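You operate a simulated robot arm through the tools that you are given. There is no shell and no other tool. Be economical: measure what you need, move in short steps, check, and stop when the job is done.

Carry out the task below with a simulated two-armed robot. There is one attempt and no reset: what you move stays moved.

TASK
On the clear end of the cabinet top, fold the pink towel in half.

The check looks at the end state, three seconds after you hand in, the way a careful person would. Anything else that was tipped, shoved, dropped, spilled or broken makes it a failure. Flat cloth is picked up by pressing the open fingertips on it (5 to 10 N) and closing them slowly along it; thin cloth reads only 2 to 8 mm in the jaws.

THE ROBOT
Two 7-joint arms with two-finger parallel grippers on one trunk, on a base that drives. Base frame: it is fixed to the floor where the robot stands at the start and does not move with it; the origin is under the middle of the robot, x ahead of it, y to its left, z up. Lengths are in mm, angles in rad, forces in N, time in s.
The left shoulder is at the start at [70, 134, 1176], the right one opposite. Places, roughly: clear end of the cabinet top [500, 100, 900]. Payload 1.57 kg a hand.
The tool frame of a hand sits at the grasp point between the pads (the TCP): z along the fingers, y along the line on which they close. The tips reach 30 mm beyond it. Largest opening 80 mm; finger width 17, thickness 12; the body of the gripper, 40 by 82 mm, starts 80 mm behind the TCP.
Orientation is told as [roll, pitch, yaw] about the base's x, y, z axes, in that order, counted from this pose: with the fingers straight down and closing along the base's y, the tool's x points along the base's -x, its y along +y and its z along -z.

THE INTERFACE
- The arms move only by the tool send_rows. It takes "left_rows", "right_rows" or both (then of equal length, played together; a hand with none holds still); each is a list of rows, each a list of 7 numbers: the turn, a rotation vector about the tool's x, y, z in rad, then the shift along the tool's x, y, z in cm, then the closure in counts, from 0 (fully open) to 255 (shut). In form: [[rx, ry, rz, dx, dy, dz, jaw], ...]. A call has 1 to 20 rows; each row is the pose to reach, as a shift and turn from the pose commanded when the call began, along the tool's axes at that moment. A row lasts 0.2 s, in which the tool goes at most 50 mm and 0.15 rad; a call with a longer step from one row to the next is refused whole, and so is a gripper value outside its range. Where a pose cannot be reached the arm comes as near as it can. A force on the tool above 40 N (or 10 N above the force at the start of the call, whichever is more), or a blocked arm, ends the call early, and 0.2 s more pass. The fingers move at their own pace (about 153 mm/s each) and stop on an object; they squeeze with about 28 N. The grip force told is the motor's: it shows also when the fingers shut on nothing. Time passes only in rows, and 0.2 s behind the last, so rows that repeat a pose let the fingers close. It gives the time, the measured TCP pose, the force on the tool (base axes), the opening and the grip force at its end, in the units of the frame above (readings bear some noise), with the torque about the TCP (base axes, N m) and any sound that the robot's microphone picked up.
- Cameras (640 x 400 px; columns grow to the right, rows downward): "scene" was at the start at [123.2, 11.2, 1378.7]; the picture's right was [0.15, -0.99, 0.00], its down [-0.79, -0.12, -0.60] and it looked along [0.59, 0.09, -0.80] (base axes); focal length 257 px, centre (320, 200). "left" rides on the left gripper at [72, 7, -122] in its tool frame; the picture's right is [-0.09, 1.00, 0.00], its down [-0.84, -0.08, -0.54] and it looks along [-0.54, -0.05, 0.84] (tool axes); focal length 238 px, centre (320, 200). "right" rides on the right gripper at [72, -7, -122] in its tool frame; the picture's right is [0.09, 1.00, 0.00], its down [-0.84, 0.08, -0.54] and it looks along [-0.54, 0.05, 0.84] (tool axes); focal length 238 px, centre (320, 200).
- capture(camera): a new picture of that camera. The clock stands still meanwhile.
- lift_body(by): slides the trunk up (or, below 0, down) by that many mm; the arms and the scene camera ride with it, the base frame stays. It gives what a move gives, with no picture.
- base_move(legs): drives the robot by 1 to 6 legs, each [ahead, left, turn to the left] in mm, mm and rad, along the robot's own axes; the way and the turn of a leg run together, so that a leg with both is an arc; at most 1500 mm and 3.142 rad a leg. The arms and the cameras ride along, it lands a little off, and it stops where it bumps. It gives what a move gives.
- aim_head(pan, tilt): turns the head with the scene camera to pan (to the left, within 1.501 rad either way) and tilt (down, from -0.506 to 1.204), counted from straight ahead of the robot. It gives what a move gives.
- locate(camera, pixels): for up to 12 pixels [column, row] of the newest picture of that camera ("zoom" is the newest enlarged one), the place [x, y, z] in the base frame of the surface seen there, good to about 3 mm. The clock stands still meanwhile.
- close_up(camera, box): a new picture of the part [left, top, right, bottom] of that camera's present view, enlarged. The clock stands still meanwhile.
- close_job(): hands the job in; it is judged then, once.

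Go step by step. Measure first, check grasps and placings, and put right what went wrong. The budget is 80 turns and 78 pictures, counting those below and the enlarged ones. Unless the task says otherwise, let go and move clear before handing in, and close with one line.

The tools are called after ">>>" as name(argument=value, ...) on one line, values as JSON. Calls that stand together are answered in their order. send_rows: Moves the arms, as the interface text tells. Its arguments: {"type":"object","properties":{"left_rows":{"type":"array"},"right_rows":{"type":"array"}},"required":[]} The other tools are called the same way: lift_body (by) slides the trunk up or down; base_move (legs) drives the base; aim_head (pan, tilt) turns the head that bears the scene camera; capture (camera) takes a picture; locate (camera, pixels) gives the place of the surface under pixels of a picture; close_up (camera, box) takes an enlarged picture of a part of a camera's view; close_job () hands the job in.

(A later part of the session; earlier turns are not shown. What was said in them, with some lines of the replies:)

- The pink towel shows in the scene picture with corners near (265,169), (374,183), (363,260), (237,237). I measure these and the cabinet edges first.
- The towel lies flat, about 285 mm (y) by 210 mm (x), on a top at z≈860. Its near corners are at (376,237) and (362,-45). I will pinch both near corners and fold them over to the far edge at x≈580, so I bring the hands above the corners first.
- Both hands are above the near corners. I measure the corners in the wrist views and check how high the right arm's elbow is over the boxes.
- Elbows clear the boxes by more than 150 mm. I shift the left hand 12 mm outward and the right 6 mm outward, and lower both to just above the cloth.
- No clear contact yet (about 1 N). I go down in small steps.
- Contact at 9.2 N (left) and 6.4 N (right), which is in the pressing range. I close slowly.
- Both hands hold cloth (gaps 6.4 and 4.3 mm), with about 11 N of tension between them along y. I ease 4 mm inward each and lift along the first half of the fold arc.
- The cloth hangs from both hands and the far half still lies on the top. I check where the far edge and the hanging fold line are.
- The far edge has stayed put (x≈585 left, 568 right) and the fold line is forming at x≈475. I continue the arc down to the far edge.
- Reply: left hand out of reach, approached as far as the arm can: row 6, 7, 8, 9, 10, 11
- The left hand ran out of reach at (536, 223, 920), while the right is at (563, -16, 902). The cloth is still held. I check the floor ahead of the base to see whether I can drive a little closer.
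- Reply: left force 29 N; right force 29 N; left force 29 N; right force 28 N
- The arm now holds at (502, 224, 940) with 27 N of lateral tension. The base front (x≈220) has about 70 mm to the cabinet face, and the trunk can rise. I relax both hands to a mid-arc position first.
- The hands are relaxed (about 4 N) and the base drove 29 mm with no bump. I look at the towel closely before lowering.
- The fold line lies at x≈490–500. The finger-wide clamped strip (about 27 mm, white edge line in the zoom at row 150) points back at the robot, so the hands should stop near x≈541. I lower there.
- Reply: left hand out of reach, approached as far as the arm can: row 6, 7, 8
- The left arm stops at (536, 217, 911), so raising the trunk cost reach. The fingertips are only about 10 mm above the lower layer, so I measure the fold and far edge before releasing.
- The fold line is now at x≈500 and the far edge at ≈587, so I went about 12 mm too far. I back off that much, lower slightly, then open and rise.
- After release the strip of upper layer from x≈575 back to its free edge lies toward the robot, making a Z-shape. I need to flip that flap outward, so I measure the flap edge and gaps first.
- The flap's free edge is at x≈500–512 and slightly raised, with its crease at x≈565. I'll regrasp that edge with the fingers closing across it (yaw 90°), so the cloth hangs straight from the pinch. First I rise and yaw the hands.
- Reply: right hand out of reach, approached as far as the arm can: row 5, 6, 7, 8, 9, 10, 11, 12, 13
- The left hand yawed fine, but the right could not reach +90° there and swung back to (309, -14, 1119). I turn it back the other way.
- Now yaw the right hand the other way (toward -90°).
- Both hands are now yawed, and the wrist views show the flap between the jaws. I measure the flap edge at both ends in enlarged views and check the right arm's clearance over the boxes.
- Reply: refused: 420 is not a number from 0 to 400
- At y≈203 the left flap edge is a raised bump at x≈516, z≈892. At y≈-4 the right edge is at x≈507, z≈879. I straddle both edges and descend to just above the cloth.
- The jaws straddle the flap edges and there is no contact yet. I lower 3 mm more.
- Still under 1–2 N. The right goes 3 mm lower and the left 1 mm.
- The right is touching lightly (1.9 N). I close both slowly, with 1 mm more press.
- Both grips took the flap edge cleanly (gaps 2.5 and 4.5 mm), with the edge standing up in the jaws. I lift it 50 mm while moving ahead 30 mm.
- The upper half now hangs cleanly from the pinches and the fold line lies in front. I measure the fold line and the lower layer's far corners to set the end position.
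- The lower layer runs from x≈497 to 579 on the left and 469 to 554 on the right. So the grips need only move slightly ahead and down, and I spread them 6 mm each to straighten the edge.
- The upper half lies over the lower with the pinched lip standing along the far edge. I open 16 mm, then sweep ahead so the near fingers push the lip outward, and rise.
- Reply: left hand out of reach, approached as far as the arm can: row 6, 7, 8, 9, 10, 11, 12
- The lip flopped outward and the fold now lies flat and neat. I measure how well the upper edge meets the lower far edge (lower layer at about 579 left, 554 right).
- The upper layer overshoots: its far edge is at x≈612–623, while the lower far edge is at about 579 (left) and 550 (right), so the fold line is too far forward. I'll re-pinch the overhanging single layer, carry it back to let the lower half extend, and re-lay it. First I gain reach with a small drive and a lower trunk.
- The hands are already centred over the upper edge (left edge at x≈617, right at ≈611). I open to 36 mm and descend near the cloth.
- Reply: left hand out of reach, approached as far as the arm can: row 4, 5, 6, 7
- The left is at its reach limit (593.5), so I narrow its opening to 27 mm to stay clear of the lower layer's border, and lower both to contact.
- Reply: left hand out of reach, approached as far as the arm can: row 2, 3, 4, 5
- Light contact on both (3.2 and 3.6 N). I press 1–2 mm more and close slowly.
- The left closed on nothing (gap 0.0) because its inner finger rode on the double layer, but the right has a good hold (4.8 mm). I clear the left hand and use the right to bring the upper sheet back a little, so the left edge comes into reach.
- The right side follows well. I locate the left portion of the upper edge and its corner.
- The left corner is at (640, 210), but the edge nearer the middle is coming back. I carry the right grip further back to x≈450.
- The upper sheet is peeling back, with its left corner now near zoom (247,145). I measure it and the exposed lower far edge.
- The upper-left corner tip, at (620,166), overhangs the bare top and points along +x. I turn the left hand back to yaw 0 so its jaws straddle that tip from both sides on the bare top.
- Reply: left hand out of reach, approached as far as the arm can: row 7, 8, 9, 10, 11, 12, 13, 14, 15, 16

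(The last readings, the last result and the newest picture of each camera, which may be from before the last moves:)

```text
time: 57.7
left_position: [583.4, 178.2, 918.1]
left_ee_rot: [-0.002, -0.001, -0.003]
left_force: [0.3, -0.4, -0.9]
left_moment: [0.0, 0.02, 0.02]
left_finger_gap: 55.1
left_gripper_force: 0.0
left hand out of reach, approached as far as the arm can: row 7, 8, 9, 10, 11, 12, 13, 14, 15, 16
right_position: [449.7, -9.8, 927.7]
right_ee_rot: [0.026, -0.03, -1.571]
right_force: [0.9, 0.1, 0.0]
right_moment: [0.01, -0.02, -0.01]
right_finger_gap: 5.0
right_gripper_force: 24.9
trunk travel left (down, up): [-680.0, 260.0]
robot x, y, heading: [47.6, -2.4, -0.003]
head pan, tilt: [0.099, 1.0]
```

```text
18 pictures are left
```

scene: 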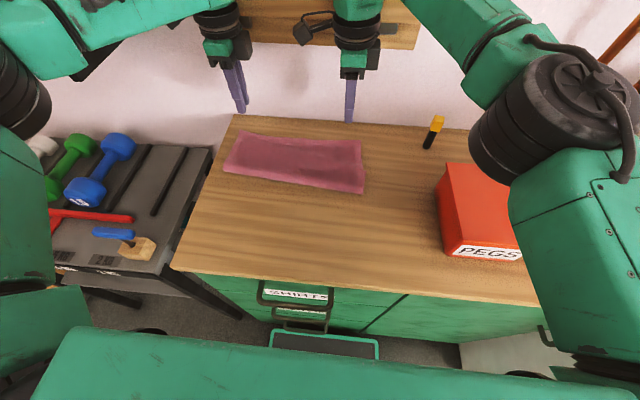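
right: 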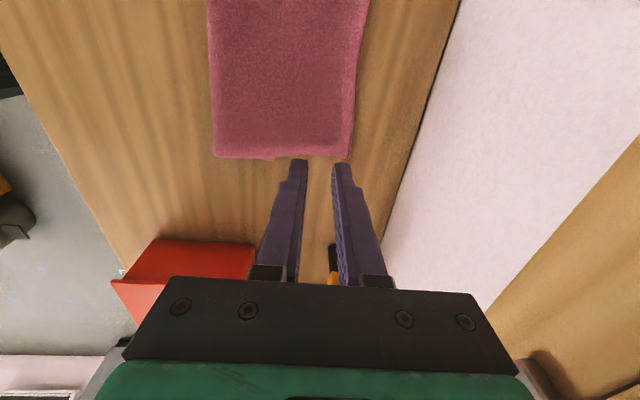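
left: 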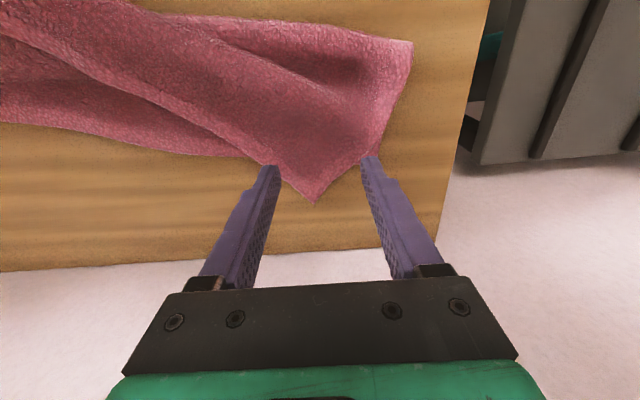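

The tip (313,200 in the left view) lies between the jaws, but the hand stops at x=583. Closing along y lets me tilt the tips forward without unlevelling the fingers, so I tilt 0.4 rad to gain reach.

>>> locate(camera="left", pixels=[[313, 200], [270, 163], [372, 150], [320, 165], [410, 42]])

>>> send_rows(left_rows=[[0, -0.1, 0, -0.4, -0.3, 0, 80], [0, -0.2, 0, -0.8, -0.5, 0, 80], [0, -0.3, 0, -1.2, -0.8, 0, 80], [0, -0.4, 0, -1.6, -0.8, 0, 80], [0, -0.4, 0, -1.6, -0.8, 0, 80]])

>>> capture(camera="left")

```text
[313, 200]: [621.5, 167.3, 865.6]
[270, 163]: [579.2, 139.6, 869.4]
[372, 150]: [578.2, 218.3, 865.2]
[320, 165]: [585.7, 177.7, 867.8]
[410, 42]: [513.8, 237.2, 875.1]
```

```text
time: 58.9
left_position: [600.0, 169.2, 917.9]
left_ee_rot: [-0.002, -0.404, 0.0]
left_force: [0.7, 0.5, -0.3]
left_moment: [0.0, 0.01, -0.03]
left_finger_gap: 55.0
left_gripper_force: 0.0
right_position: [450.0, -9.1, 927.9]
right_ee_rot: [0.024, -0.029, -1.569]
right_force: [-0.5, -0.5, 0.3]
right_moment: [0.0, -0.04, -0.03]
right_finger_gap: 4.5
right_gripper_force: 25.0
trunk travel left (down, up): [-680.0, 260.0]
robot x, y, heading: [45.8, -0.3, -0.0]
head pan, tilt: [0.099, 1.0]
```

```text
17 pictures are left
```

left: 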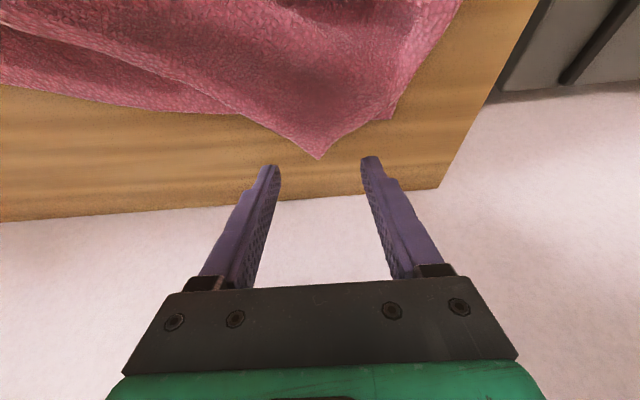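

Tilting works: the hand is at x=600 with 0.4 rad. I lower so the tips bracket the cloth tip at x≈605 on the bare top.

>>> send_rows(left_rows=[[0, 0, 0, 0.9, -0.2, 0.9, 80], [0, 0, 0, 1.5, -0.2, 1.6, 80], [0, 0, 0, 1.7, -0.2, 2.0, 80], [0, 0, 0, 1.83, -0.2, 2.27, 80], [0, 0, 0, 1.83, -0.2, 2.27, 80]])

>>> capture(camera="left")

```text
time: 60.1
left_position: [590.2, 167.4, 892.5]
left_ee_rot: [-0.001, -0.406, -0.001]
left_force: [4.3, 1.6, 15.3]
left_moment: [0.46, -0.16, -0.08]
left_finger_gap: 55.9
left_gripper_force: 0.0
right_position: [447.7, -10.0, 930.1]
right_ee_rot: [0.027, -0.028, -1.571]
right_force: [0.5, 0.6, -0.1]
right_moment: [0.0, -0.02, -0.02]
right_finger_gap: 4.6
right_gripper_force: 25.0
trunk travel left (down, up): [-680.0, 260.0]
robot x, y, heading: [44.2, -5.9, 0.001]
head pan, tilt: [0.099, 1.0]
```

```text
16 pictures are left
```

left: 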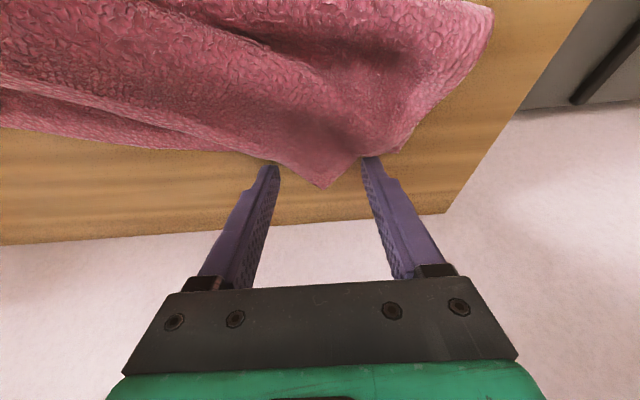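

Contact at 15 N is a bit much, but the jaws bracket the tip well. I raise 1 mm and close slowly.

>>> send_rows(left_rows=[[0, 0, 0, -0.04, 0, -0.1, 80], [0, 0, 0, -0.04, 0, -0.1, 95], [0, 0, 0, -0.04, 0, -0.1, 110], [0, 0, 0, -0.04, 0, -0.1, 125], [0, 0, 0, -0.04, 0, -0.1, 140], [0, 0, 0, -0.04, 0, -0.1, 155], [0, 0, 0, -0.04, 0, -0.1, 168], [0, 0, 0, -0.04, 0, -0.1, 180], [0, 0, 0, -0.04, 0, -0.1, 192], [0, 0, 0, -0.04, 0, -0.1, 204], [0, 0, 0, -0.04, 0, -0.1, 216], [0, 0, 0, -0.04, 0, -0.1, 228], [0, 0, 0, -0.04, 0, -0.1, 240], [0, 0, 0, -0.04, 0, -0.1, 255], [0, 0, 0, -0.04, 0, -0.1, 255], [0, 0, 0, -0.04, 0, -0.1, 255]])

>>> capture(camera="left")

```text
time: 63.5
left_position: [589.5, 168.0, 892.8]
left_ee_rot: [0.001, -0.405, -0.001]
left_force: [-0.2, 2.0, 16.9]
left_moment: [0.14, -0.03, -0.02]
left_finger_gap: 4.6
left_gripper_force: 24.7
right_position: [447.7, -10.2, 929.1]
right_ee_rot: [0.026, -0.028, -1.569]
right_force: [-1.0, -0.4, -0.1]
right_moment: [0.0, 0.0, -0.02]
right_finger_gap: 4.6
right_gripper_force: 25.6
trunk travel left (down, up): [-680.0, 260.0]
robot x, y, heading: [44.7, 2.2, 0.001]
head pan, tilt: [0.099, 1.0]
```

```text
15 pictures are left
```

left: 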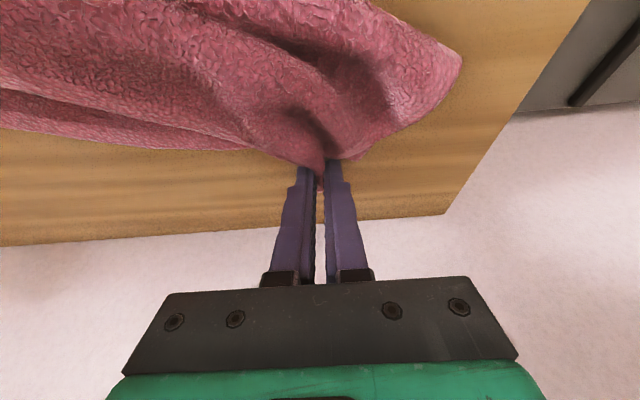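

The left now holds the corner (4.6 mm). I carry both grips up and back over the intended fold line (x≈484 left, ≈446 right), so the lower half unrolls to full length.

>>> send_rows(left_rows=[[0, 0, 0, -0.5, 0, -1.2, 255], [0, 0, 0, -0.98, 0, -2.3, 255], [0, 0, 0, -0.8, 0.5, -3.8, 255], [0, 0, 0, -0.57, 1.0, -5.19, 255], [0, 0, 0, 0.42, 1.5, -6.7, 255], [0, 0, 0, 1.41, 2.0, -8.2, 255], [0, 0, 0, 2.64, 2.8, -9.15, 255], [0, 0, 0, 3.86, 3.5, -10.1, 255], [0, 0, 0, 5.3, 4.1, -10.55, 255], [0, 0, 0, 6.73, 4.8, -11.0, 255], [0, 0, 0, 8.35, 5.3, -11.4, 255], [0, 0, 0, 9.97, 5.8, -11.82, 255], [0, 0, 0, 9.97, 5.8, -11.82, 255]], right_rows=[[0, 0, 0, 0, 0, 0, 255], [0, 0, 0, 0, 0, 0, 255], [0, 0, 0, 0, 0, -0.5, 255], [0, 0, 0, 0, -0.3, -1, 255], [0, 0, 0, 0, -0.7, -1.5, 255], [0, 0, 0, 0, -1.1, -2, 255], [0, 0, 0, 0, -1.5, -2.4, 255], [0, 0, 0, 0, -2.0, -2.9, 255], [0, 0, 0, 0, -2.5, -2.9, 255], [0, 0, 0, 0, -3.0, -2.9, 255], [0, 0, 0, 0, -3.6, -2.9, 255], [0, 0, 0, 0, -3.6, -2.9, 255], [0, 0, 0, 0, -3.6, -2.9, 255]])

>>> capture(camera="scene")

```text
time: 66.3
left_position: [465.1, 224.0, 966.1]
left_ee_rot: [0.0, -0.401, -0.001]
left_force: [-0.5, -5.6, -0.5]
left_moment: [-0.07, 0.03, 0.0]
left_finger_gap: 4.9
left_gripper_force: 25.0
left hand out of reach, approached as far as the arm can: row 12, 13
right_position: [413.7, -8.9, 957.4]
right_ee_rot: [0.024, -0.027, -1.57]
right_force: [0.9, 4.3, 0.7]
right_moment: [0.14, -0.03, 0.03]
right_finger_gap: 4.9
right_gripper_force: 25.5
trunk travel left (down, up): [-680.0, 260.0]
robot x, y, heading: [49.2, -0.4, 0.004]
head pan, tilt: [0.099, 1.0]
```

```text
14 pictures are left
```

scene: 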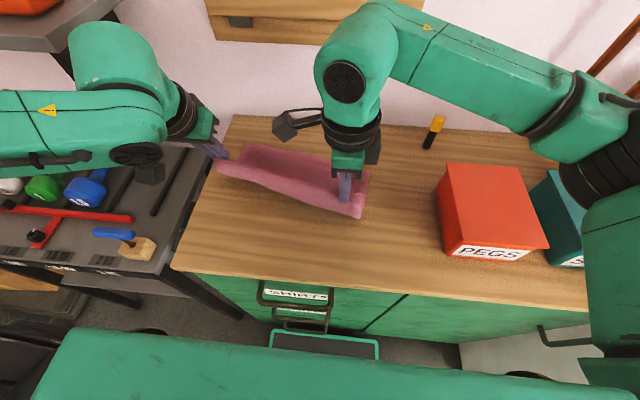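

The lower half is exposed again with both corners held and light tension (5 N). I check the left forearm's height over the dumbbells and the cloth geometry.

>>> close_up(camera="scene", box=[200, 100, 390, 230])

>>> locate(camera="scene", pixels=[[135, 155], [150, 175], [50, 160], [85, 190], [247, 147], [300, 155], [367, 175], [362, 215], [330, 208], [270, 180], [217, 165], [330, 158]])

```text
3.08 times, centred on (295, 165) of scene
```

zoom: 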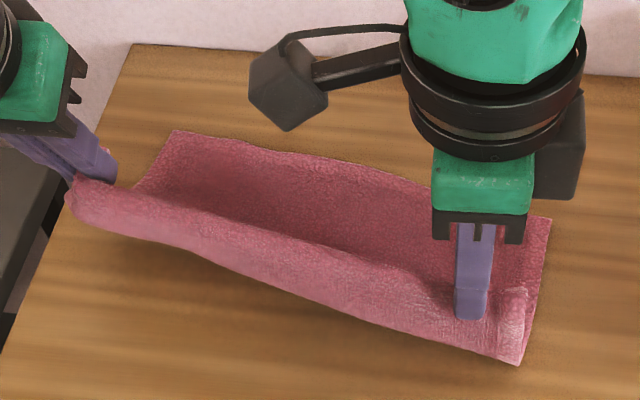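

```text
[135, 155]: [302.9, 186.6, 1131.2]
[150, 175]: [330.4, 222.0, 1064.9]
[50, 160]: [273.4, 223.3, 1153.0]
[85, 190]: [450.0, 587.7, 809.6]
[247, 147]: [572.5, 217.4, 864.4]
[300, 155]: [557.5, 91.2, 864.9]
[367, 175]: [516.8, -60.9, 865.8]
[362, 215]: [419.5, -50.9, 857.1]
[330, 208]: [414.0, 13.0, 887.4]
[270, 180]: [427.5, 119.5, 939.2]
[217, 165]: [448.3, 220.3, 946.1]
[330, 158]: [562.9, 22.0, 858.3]
```

The towel is now cleanly opened, with the lower far edge running from (572,217) to (517,-61). I lay the upper half forward again along a small arc, stopping with the fingertips about 15 mm short of that edge.

>>> send_rows(left_rows=[[0, 0, 0, -1.0, 0, 0.58, 255], [0, 0, 0, -2.0, 0, 1.17, 255], [0, 0, 0, -2.9, 0, 2.4, 255], [0, 0, 0, -3.64, 0, 3.71, 255], [0, 0, 0, -4.15, 0, 5.1, 255], [0, 0, 0, -4.58, 0, 6.61, 255], [0, 0, 0, -4.75, 0, 7.8, 255], [0, 0, 0, -4.81, 0, 8.7, 255], [0, 0, 0, -4.81, 0, 8.7, 255]], right_rows=[[0, 0, 0, 0, 1.6, -0.4, 255], [0, 0, 0, 0, 3.1, -0.5, 255], [0, 0, 0, 0, 4.6, 0, 255], [0, 0, 0, 0, 6.1, 0.7, 255], [0, 0, 0, 0, 7.4, 1.7, 255], [0, 0, 0, 0, 8.6, 2.9, 255], [0, 0, 0, 0, 9.6, 3.9, 255], [0, 0, 0, 0, 10.4, 4.9, 255], [0, 0, 0, 0, 10.4, 4.9, 255]])

>>> close_up(camera="scene", box=[200, 90, 390, 220])

```text
time: 68.3
left_position: [543.4, 224.5, 904.2]
left_ee_rot: [0.0, -0.401, -0.001]
left_force: [0.0, -1.7, 0.0]
left_moment: [-0.03, -0.02, 0.02]
left_finger_gap: 4.6
left_gripper_force: 25.0
right_position: [517.3, -8.4, 910.7]
right_ee_rot: [0.025, -0.03, -1.571]
right_force: [0.1, 1.3, 0.0]
right_moment: [0.0, 0.0, -0.02]
right_finger_gap: 4.4
right_gripper_force: 24.7
trunk travel left (down, up): [-680.0, 260.0]
robot x, y, heading: [46.8, 3.0, -0.003]
head pan, tilt: [0.099, 1.0]
```

```text
3.08 times, centred on (295, 155) of scene
```

zoom: 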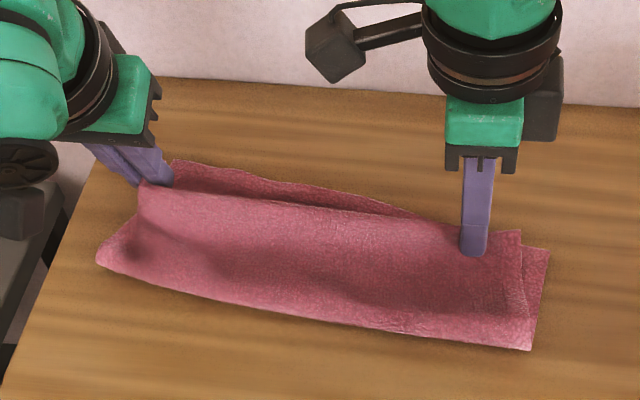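

Very close now: the upper edge runs parallel to and slightly short of the lower far edge (zoom (175,163) to (550,250)). I measure the gap.

>>> locate(camera="zoom", pixels=[[176, 163], [290, 188], [400, 213], [547, 252], [142, 188], [250, 200], [350, 213], [518, 234], [100, 258], [300, 316], [528, 345], [330, 260]])

```text
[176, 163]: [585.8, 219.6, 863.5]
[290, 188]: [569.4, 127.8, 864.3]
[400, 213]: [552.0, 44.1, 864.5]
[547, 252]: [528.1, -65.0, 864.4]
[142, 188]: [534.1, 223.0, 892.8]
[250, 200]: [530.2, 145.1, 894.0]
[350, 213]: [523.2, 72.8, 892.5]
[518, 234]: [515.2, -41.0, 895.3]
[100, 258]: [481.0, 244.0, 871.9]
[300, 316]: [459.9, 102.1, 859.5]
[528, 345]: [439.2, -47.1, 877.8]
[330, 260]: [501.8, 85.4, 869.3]
```

The lower half now measures 105, 104 and about 93 mm (left, middle, right), so the fold line is right. I nudge both grips 8–10 mm ahead and down, open, give the right a short 8 mm push on its lip, and rise.

>>> send_rows(left_rows=[[0, 0, 0, -0.5, 0, 0.3, 255], [0, 0, 0, -0.9, 0, 0.75, 255], [0, 0, 0, -0.9, 0, 0.75, 255], [0, 0, 0, -0.9, 0, 0.75, 230], [0, 0, 0, -0.9, 0, 0.75, 205], [0, 0, 0, -0.9, 0, 0.75, 180], [0, 0, 0, -0.9, 0, 0.75, 180], [0, 0, 0, -0.9, 0, 0.75, 180], [0, 0, 0, -1.3, 0, -0.2, 180], [0, 0, 0, -2.0, 0, -2.0, 180], [0, 0, 0, -3.0, 0, -4.5, 180], [0, 0, 0, -4.0, 0, -7.0, 180]], right_rows=[[0, 0, 0, 0, 0.5, 0.3, 255], [0, 0, 0, 0, 0.8, 0.7, 255], [0, 0, 0, 0, 0.8, 0.9, 255], [0, 0, 0, 0, 0.8, 0.9, 235], [0, 0, 0, 0, 0.8, 0.9, 215], [0, 0, 0, 0, 0.8, 0.9, 204], [0, 0, 0, 0, 0.8, 0.6, 204], [0, 0, 0, 0, 1.4, 0.4, 204], [0, 0, 0, 0, 2.0, 0.2, 204], [0, 0, 0, 0, 2.0, -2.0, 204], [0, 0, 0, 0, 2.0, -4.5, 204], [0, 0, 0, 0, 2.0, -8, 204]])

>>> close_up(camera="scene", box=[200, 90, 390, 220])

```text
time: 70.9
left_position: [551.5, 222.7, 985.5]
left_ee_rot: [-0.002, -0.404, -0.002]
left_force: [0.6, 0.2, 0.1]
left_moment: [0.01, 0.01, -0.01]
left_finger_gap: 23.4
left_gripper_force: 0.1
right_position: [534.8, -8.1, 992.4]
right_ee_rot: [0.023, -0.029, -1.57]
right_force: [0.2, 0.0, 1.4]
right_moment: [0.0, 0.03, -0.02]
right_finger_gap: 16.2
right_gripper_force: 0.0
trunk travel left (down, up): [-680.0, 260.0]
robot x, y, heading: [47.6, -1.0, 0.005]
head pan, tilt: [0.099, 1.0]
```

```text
3.08 times, centred on (295, 155) of scene
```

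zoom: 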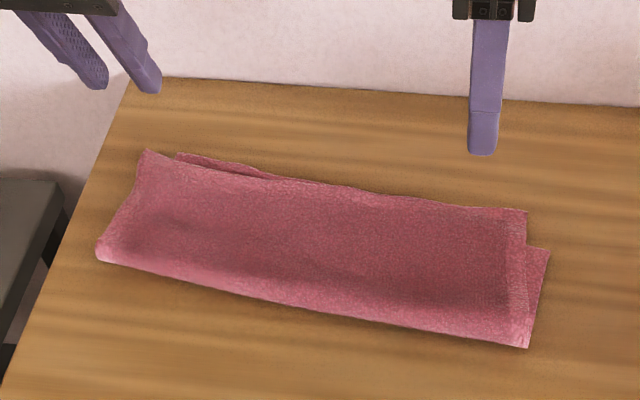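

The towel now lies neatly folded, with the upper edge nearly on the lower edge. I measure the remaining offsets.

>>> locate(camera="zoom", pixels=[[146, 153], [180, 156], [260, 175], [230, 172], [350, 187], [524, 213], [548, 252], [528, 345], [98, 255], [300, 308], [120, 240], [440, 240]])

>>> capture(camera="right")

```text
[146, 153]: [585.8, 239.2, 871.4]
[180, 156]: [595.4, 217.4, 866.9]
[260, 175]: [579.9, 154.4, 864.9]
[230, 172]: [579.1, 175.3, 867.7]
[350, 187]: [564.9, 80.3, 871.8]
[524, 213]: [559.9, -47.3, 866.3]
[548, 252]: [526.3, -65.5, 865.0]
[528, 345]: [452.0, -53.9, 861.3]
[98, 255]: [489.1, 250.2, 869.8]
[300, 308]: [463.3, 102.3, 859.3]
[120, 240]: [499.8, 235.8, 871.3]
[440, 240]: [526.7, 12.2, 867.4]
```

```text
10 pictures are left
```

right: 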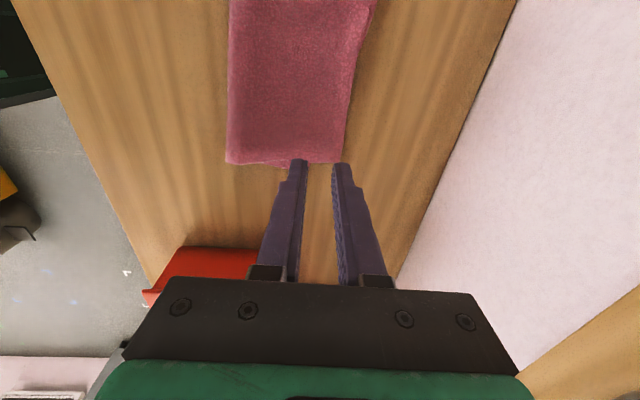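

The left edges agree to about 10 mm, but the right upper edge (560) overshoots the lower one (≈535) by about 25 mm. I re-pinch the right edge with the outer finger tilted slightly lower and ease it back.

>>> send_rows(left_rows=[[0, 0, 0, 0, 0, 0, 180], [0, 0, 0, 0, 0, 0, 180], [0, 0, 0, 0, 0, 0, 180], [0, 0, 0, 0, 0, 0, 180], [0, 0, 0, 0, 0, 0, 180], [0, 0, 0, 0, 0, 0, 180], [0, 0, 0, 0, 0, 0, 180]], right_rows=[[0.06, 0, 0, -0.6, 0.8, 1.5, 128], [0.13, 0, 0, -1.2, 1.6, 3.0, 128], [0.13, 0, 0, -1.2, 1.6, 5.0, 128], [0.13, 0, 0, -1.2, 1.6, 7.0, 128], [0.13, 0, 0, -1.2, 1.6, 8.4, 128], [0.13, 0, 0, -1.2, 1.6, 9.0, 128], [0.13, 0, 0, -1.2, 1.6, 9.0, 128]])

>>> close_up(camera="right", box=[200, 30, 440, 290])

```text
time: 72.5
left_position: [554.5, 224.3, 984.6]
left_ee_rot: [0.001, -0.402, -0.003]
left_force: [-0.3, -0.7, -0.1]
left_moment: [0.03, 0.0, 0.0]
left_finger_gap: 23.5
left_gripper_force: 0.1
right_position: [553.7, -22.7, 900.4]
right_ee_rot: [-0.106, -0.03, -1.571]
right_force: [0.0, -0.3, 0.2]
right_moment: [0.0, 0.01, 0.05]
right_finger_gap: 39.9
right_gripper_force: 0.2
trunk travel left (down, up): [-680.0, 260.0]
robot x, y, heading: [46.4, -0.6, -0.001]
head pan, tilt: [0.099, 1.0]
```

```text
1.54 times, centred on (320, 160) of right
```

zoom: 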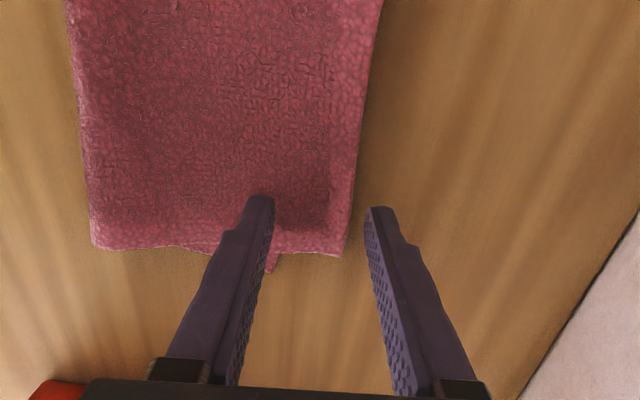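

The outer finger is off the cloth and the inner is above it. I lower to touch and close slowly.

>>> send_rows(right_rows=[[0, 0, 0, 0, 0, 0.2, 128], [0, 0, 0, 0, 0, 0.4, 128], [0, 0, 0, 0, 0, 0.5, 128], [0, 0, 0, 0, 0, 0.5, 128]])

```text
time: 73.5
left_position: [553.4, 224.8, 985.6]
left_ee_rot: [-0.001, -0.401, -0.001]
left_force: [-0.5, -0.2, -0.2]
left_moment: [-0.04, -0.03, -0.01]
left_finger_gap: 24.0
left_gripper_force: 0.1
right_position: [553.0, -22.1, 896.4]
right_ee_rot: [-0.107, -0.031, -1.57]
right_force: [1.3, 0.1, 0.4]
right_moment: [0.0, -0.01, -0.01]
right_finger_gap: 39.5
right_gripper_force: 0.0
trunk travel left (down, up): [-680.0, 260.0]
robot x, y, heading: [43.2, -2.5, 0.003]
head pan, tilt: [0.099, 1.0]
```

>>> send_rows(right_rows=[[0, 0, 0, 0, 0, 0.1, 128], [0, 0, 0, 0, 0, 0.2, 128], [0, 0, 0, 0, 0, 0.25, 128], [0, 0, 0, 0, 0, 0.25, 138], [0, 0, 0, 0, 0, 0.25, 148], [0, 0, 0, 0, 0, 0.25, 158], [0, 0, 0, 0, 0, 0.25, 168], [0, 0, 0, 0, 0, 0.25, 178], [0, 0, 0, 0, 0, 0.25, 188], [0, 0, 0, 0, 0, 0.25, 198], [0, 0, 0, 0, 0, 0.25, 208], [0, 0, 0, 0, 0, 0.25, 218], [0, 0, 0, 0, 0, 0.25, 228], [0, 0, 0, 0, 0, 0.25, 238], [0, 0, 0, 0, 0, 0.25, 248], [0, 0, 0, 0, 0, 0.25, 255], [0, 0, 0, 0, 0, 0.25, 255]])

>>> close_up(camera="right", box=[200, 30, 440, 290])

```text
time: 77.1
left_position: [552.9, 225.0, 985.0]
left_ee_rot: [-0.002, -0.404, -0.003]
left_force: [0.3, 0.6, 0.7]
left_moment: [-0.02, -0.01, -0.01]
left_finger_gap: 23.5
left_gripper_force: 0.1
right_position: [552.4, -22.5, 894.7]
right_ee_rot: [-0.105, -0.03, -1.571]
right_force: [-1.6, 0.8, 7.7]
right_moment: [0.01, 0.11, -0.05]
right_finger_gap: 5.4
right_gripper_force: 25.3
trunk travel left (down, up): [-680.0, 260.0]
robot x, y, heading: [46.7, 1.0, 0.0]
head pan, tilt: [0.099, 1.0]
```

```text
1.54 times, centred on (320, 160) of right
```

zoom: 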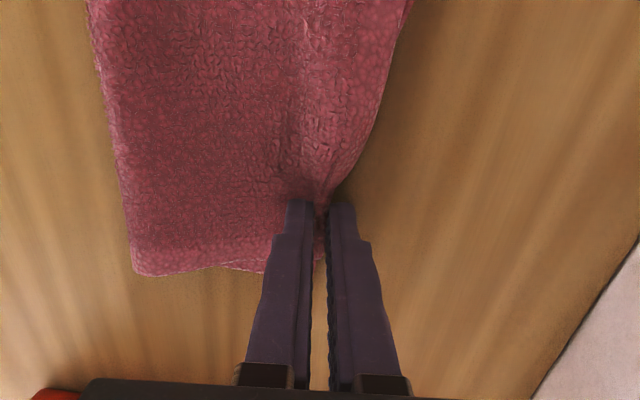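

It has a hold (5.4 mm). I lift 45 mm while moving back and check that only the upper layer came up.

>>> send_rows(right_rows=[[0, 0, 0, 0, 0, -0.8, 255], [0, 0, 0, 0, -0.6, -1.8, 255], [0, 0, 0, 0, -1.6, -2.8, 255], [0, 0, 0, 0, -2.8, -3.8, 255], [0, 0, 0, 0, -4.0, -4.5, 255], [0, 0, 0, 0, -5.2, -4.8, 255], [0, 0, 0, 0, -6.4, -4.8, 255], [0, 0, 0, 0, -6.4, -4.8, 255]])

>>> close_up(camera="scene", box=[200, 90, 390, 220])

```text
time: 78.9
left_position: [553.9, 223.7, 985.3]
left_ee_rot: [0.001, -0.4, -0.002]
left_force: [-0.1, -0.1, -0.7]
left_moment: [0.02, 0.0, -0.01]
left_finger_gap: 23.3
left_gripper_force: 0.1
right_position: [494.2, -22.0, 948.1]
right_ee_rot: [-0.108, -0.029, -1.571]
right_force: [-0.8, -0.5, 0.3]
right_moment: [-0.04, -0.03, 0.03]
right_finger_gap: 5.1
right_gripper_force: 25.8
trunk travel left (down, up): [-680.0, 260.0]
robot x, y, heading: [41.8, 2.1, 0.001]
head pan, tilt: [0.099, 1.0]
```

```text
3.08 times, centred on (295, 155) of scene
```

zoom: 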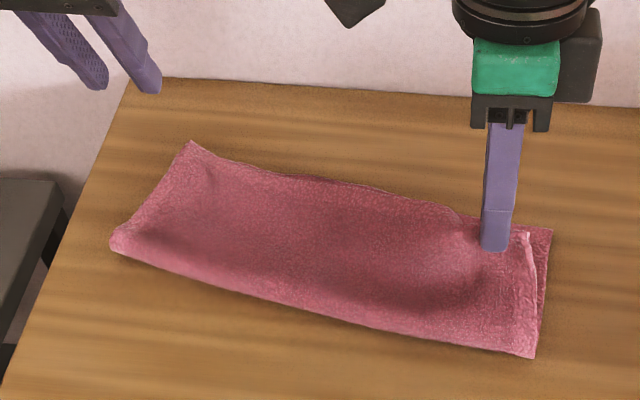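

Only the upper layer rose, though the left corner shifted a little. I measure edges.

>>> locate(camera="zoom", pixels=[[190, 146], [290, 177], [350, 187], [400, 195], [548, 232], [530, 235], [533, 355], [115, 245], [300, 300], [545, 290], [440, 207]])

```text
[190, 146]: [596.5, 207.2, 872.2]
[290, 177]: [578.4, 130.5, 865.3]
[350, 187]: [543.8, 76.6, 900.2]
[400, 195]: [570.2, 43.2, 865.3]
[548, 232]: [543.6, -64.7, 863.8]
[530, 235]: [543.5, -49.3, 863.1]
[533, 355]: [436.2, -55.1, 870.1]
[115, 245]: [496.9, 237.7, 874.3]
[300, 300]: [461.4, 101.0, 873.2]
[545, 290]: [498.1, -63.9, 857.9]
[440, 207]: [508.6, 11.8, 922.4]
```

The right lower half is now 436→544 (108 mm), so the upper half should end at about 540. I lay the right grip down with fingertips at x≈523, open, nudge 6 mm and rise.

>>> send_rows(right_rows=[[0, 0, 0, 0, 1.0, 0.2, 255], [0, 0, 0, 0, 2.0, 0.8, 255], [0, 0, 0, 0, 2.7, 1.6, 255], [0, 0, 0, 0, 3.2, 2.6, 255], [0, 0, 0, 0, 3.4, 3.4, 255], [0, 0, 0, 0, 3.5, 4.2, 255], [0, 0, 0, 0, 3.5, 4.4, 255], [0, 0, 0, 0, 3.5, 4.4, 235], [0, 0, 0, 0, 3.5, 4.4, 215], [0, 0, 0, 0, 3.5, 4.4, 204], [0, 0, 0, 0, 3.5, 4.1, 204], [0, 0, 0, 0, 4.2, 3.8, 204], [0, 0, 0, 0, 4.4, 3.4, 204], [0, 0, 0, 0, 4.4, 1.5, 204], [0, 0, 0, 0, 4.4, -1.5, 204], [0, 0, 0, 0, 4.4, -5.0, 204]])

>>> close_up(camera="scene", box=[200, 90, 390, 220])

```text
time: 82.3
left_position: [553.3, 225.5, 985.7]
left_ee_rot: [-0.001, -0.402, 0.0]
left_force: [-0.4, -0.2, 0.3]
left_moment: [0.0, -0.04, 0.01]
left_finger_gap: 23.7
left_gripper_force: 0.0
right_position: [543.4, -19.2, 994.7]
right_ee_rot: [-0.104, -0.031, -1.57]
right_force: [-0.1, 0.3, -0.4]
right_moment: [0.0, -0.02, 0.01]
right_finger_gap: 16.0
right_gripper_force: 0.5
trunk travel left (down, up): [-680.0, 260.0]
robot x, y, heading: [47.4, -1.9, -0.003]
head pan, tilt: [0.099, 1.0]
```

```text
3.08 times, centred on (295, 155) of scene
```

zoom: 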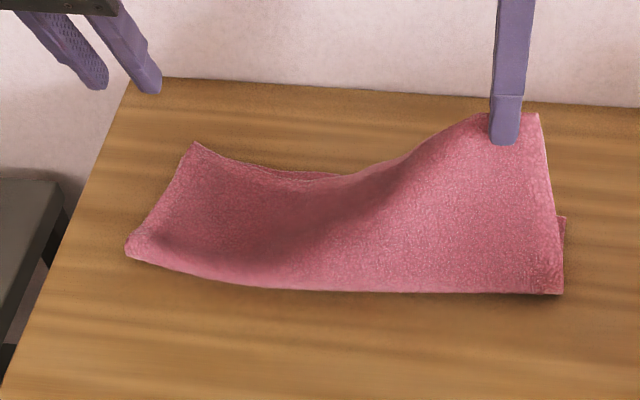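

The cloth clung in the 16 mm jaw gap and was lifted with the right hand. I lower it again, open fully, and then rise.

>>> send_rows(right_rows=[[0, 0, 0, 0, -1.0, 1.5, 204], [0, 0, 0, 0, -2.0, 3.0, 204], [0, 0, 0, 0, -2.5, 4.5, 204], [0, 0, 0, 0, -2.5, 6.0, 204], [0, 0, 0, 0, -2.0, 7.2, 204], [0, 0, 0, 0, -1.5, 8.2, 204], [0, 0, 0, 0, -1.5, 8.6, 204], [0, 0, 0, 0, -1.5, 8.6, 150], [0, 0, 0, 0, -1.5, 8.6, 60], [0, 0, 0, 0, -1.5, 8.6, 0], [0, 0, 0, 0, -1.5, 8.6, 0], [0, 0, 0, 0, -1.5, 8.6, 0], [0, 0, 0, 0, -1.5, 8.0, 0], [0, 0, 0, 0, -1.5, 7.0, 0], [0, 0, 0, 0, -1.5, 6.0, 0]])

>>> close_up(camera="scene", box=[200, 90, 390, 220])

```text
time: 85.5
left_position: [554.1, 224.4, 986.0]
left_ee_rot: [0.001, -0.4, 0.0]
left_force: [0.3, -0.2, -0.2]
left_moment: [-0.04, 0.02, 0.0]
left_finger_gap: 23.5
left_gripper_force: 0.1
right_position: [522.5, -21.8, 934.8]
right_ee_rot: [-0.107, -0.03, -1.572]
right_force: [0.0, -0.1, -0.4]
right_moment: [-0.02, -0.02, 0.02]
right_finger_gap: 80.1
right_gripper_force: 0.0
trunk travel left (down, up): [-680.0, 260.0]
robot x, y, heading: [45.9, 0.6, -0.002]
head pan, tilt: [0.099, 1.0]
```

```text
3.08 times, centred on (295, 155) of scene
```

zoom: 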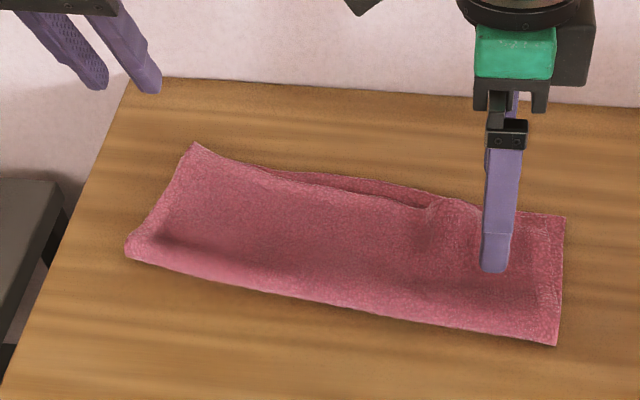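

It has let go. I raise the right hand clear of the view and measure the result.

>>> send_rows(right_rows=[[0, 0, 0, 0, 0, -2, 0], [0, 0, 0, 0, 0, -4, 0], [0, 0, 0, 0, 0, -7, 0], [0, 0, 0, 0, 0, -10, 0], [0, 0, 0, 0, 0, -10, 0]])

>>> close_up(camera="scene", box=[200, 90, 390, 220])

>>> locate(camera="zoom", pixels=[[193, 146], [280, 178], [340, 180], [420, 192], [420, 205], [500, 210], [563, 218], [556, 342], [130, 248], [300, 298], [540, 222], [430, 225]])

```text
time: 86.7
left_position: [554.8, 223.9, 984.9]
left_ee_rot: [0.001, -0.401, -0.002]
left_force: [-0.6, -0.7, -0.3]
left_moment: [0.03, -0.02, 0.05]
left_finger_gap: 23.5
left_gripper_force: 0.1
right_position: [533.5, -18.6, 1034.6]
right_ee_rot: [-0.104, -0.028, -1.571]
right_force: [0.1, -0.9, 0.6]
right_moment: [-0.02, -0.02, 0.03]
right_finger_gap: 80.1
right_gripper_force: 0.1
trunk travel left (down, up): [-680.0, 260.0]
robot x, y, heading: [43.6, -3.7, 0.001]
head pan, tilt: [0.099, 1.0]
```

```text
3.08 times, centred on (295, 155) of scene
```

zoom: 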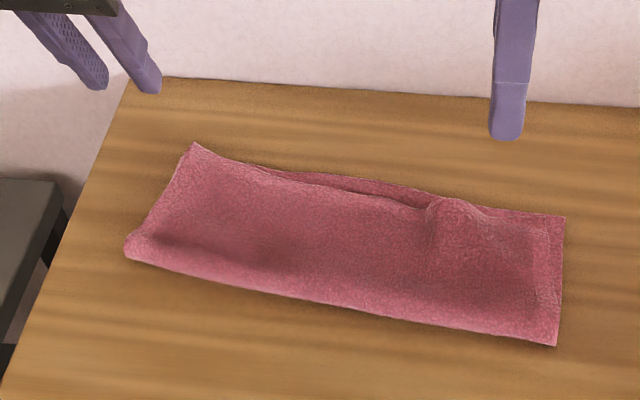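

```text
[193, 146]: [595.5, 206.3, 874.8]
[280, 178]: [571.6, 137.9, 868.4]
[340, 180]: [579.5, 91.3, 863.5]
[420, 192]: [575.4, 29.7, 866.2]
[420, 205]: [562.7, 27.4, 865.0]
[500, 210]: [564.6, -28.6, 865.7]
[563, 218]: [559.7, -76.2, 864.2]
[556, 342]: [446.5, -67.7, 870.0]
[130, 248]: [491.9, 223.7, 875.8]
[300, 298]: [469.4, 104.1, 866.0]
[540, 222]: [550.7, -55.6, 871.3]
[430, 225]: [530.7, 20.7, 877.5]
```

The edges now agree within about 15 mm all along: upper 596 / 567 / ~552 against lower ~595 / 578 / 560. I take one enlarged look at the right end and the small bump.

>>> close_up(camera="scene", box=[300, 135, 380, 200])

>>> locate(camera="zoom", pixels=[[230, 70], [280, 90], [400, 95], [500, 125], [520, 150], [540, 130], [200, 100], [230, 130]])

```text
6.15 times, centred on (340, 168) of scene
```

zoom: 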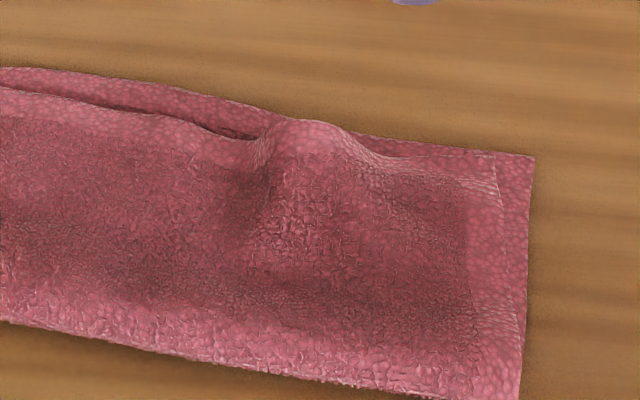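

```text
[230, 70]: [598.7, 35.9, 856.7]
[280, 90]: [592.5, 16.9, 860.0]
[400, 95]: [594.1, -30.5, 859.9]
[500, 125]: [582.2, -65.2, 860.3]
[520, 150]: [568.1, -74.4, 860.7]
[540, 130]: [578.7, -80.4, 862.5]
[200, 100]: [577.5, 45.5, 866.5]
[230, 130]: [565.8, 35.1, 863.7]
```

The enlarged view shows the upper edge lying along the lower one at the right end, with only a small soft ripple. Both hands are open and well clear, and nothing else was moved, so I hand in.

>>> close_job()

```text
The job is handed in.
```

The pink towel is folded in half on the clear end of the cabinet top: the edges meet to within about 15 mm, there is a small soft ripple near the right end, and nothing else was touched.
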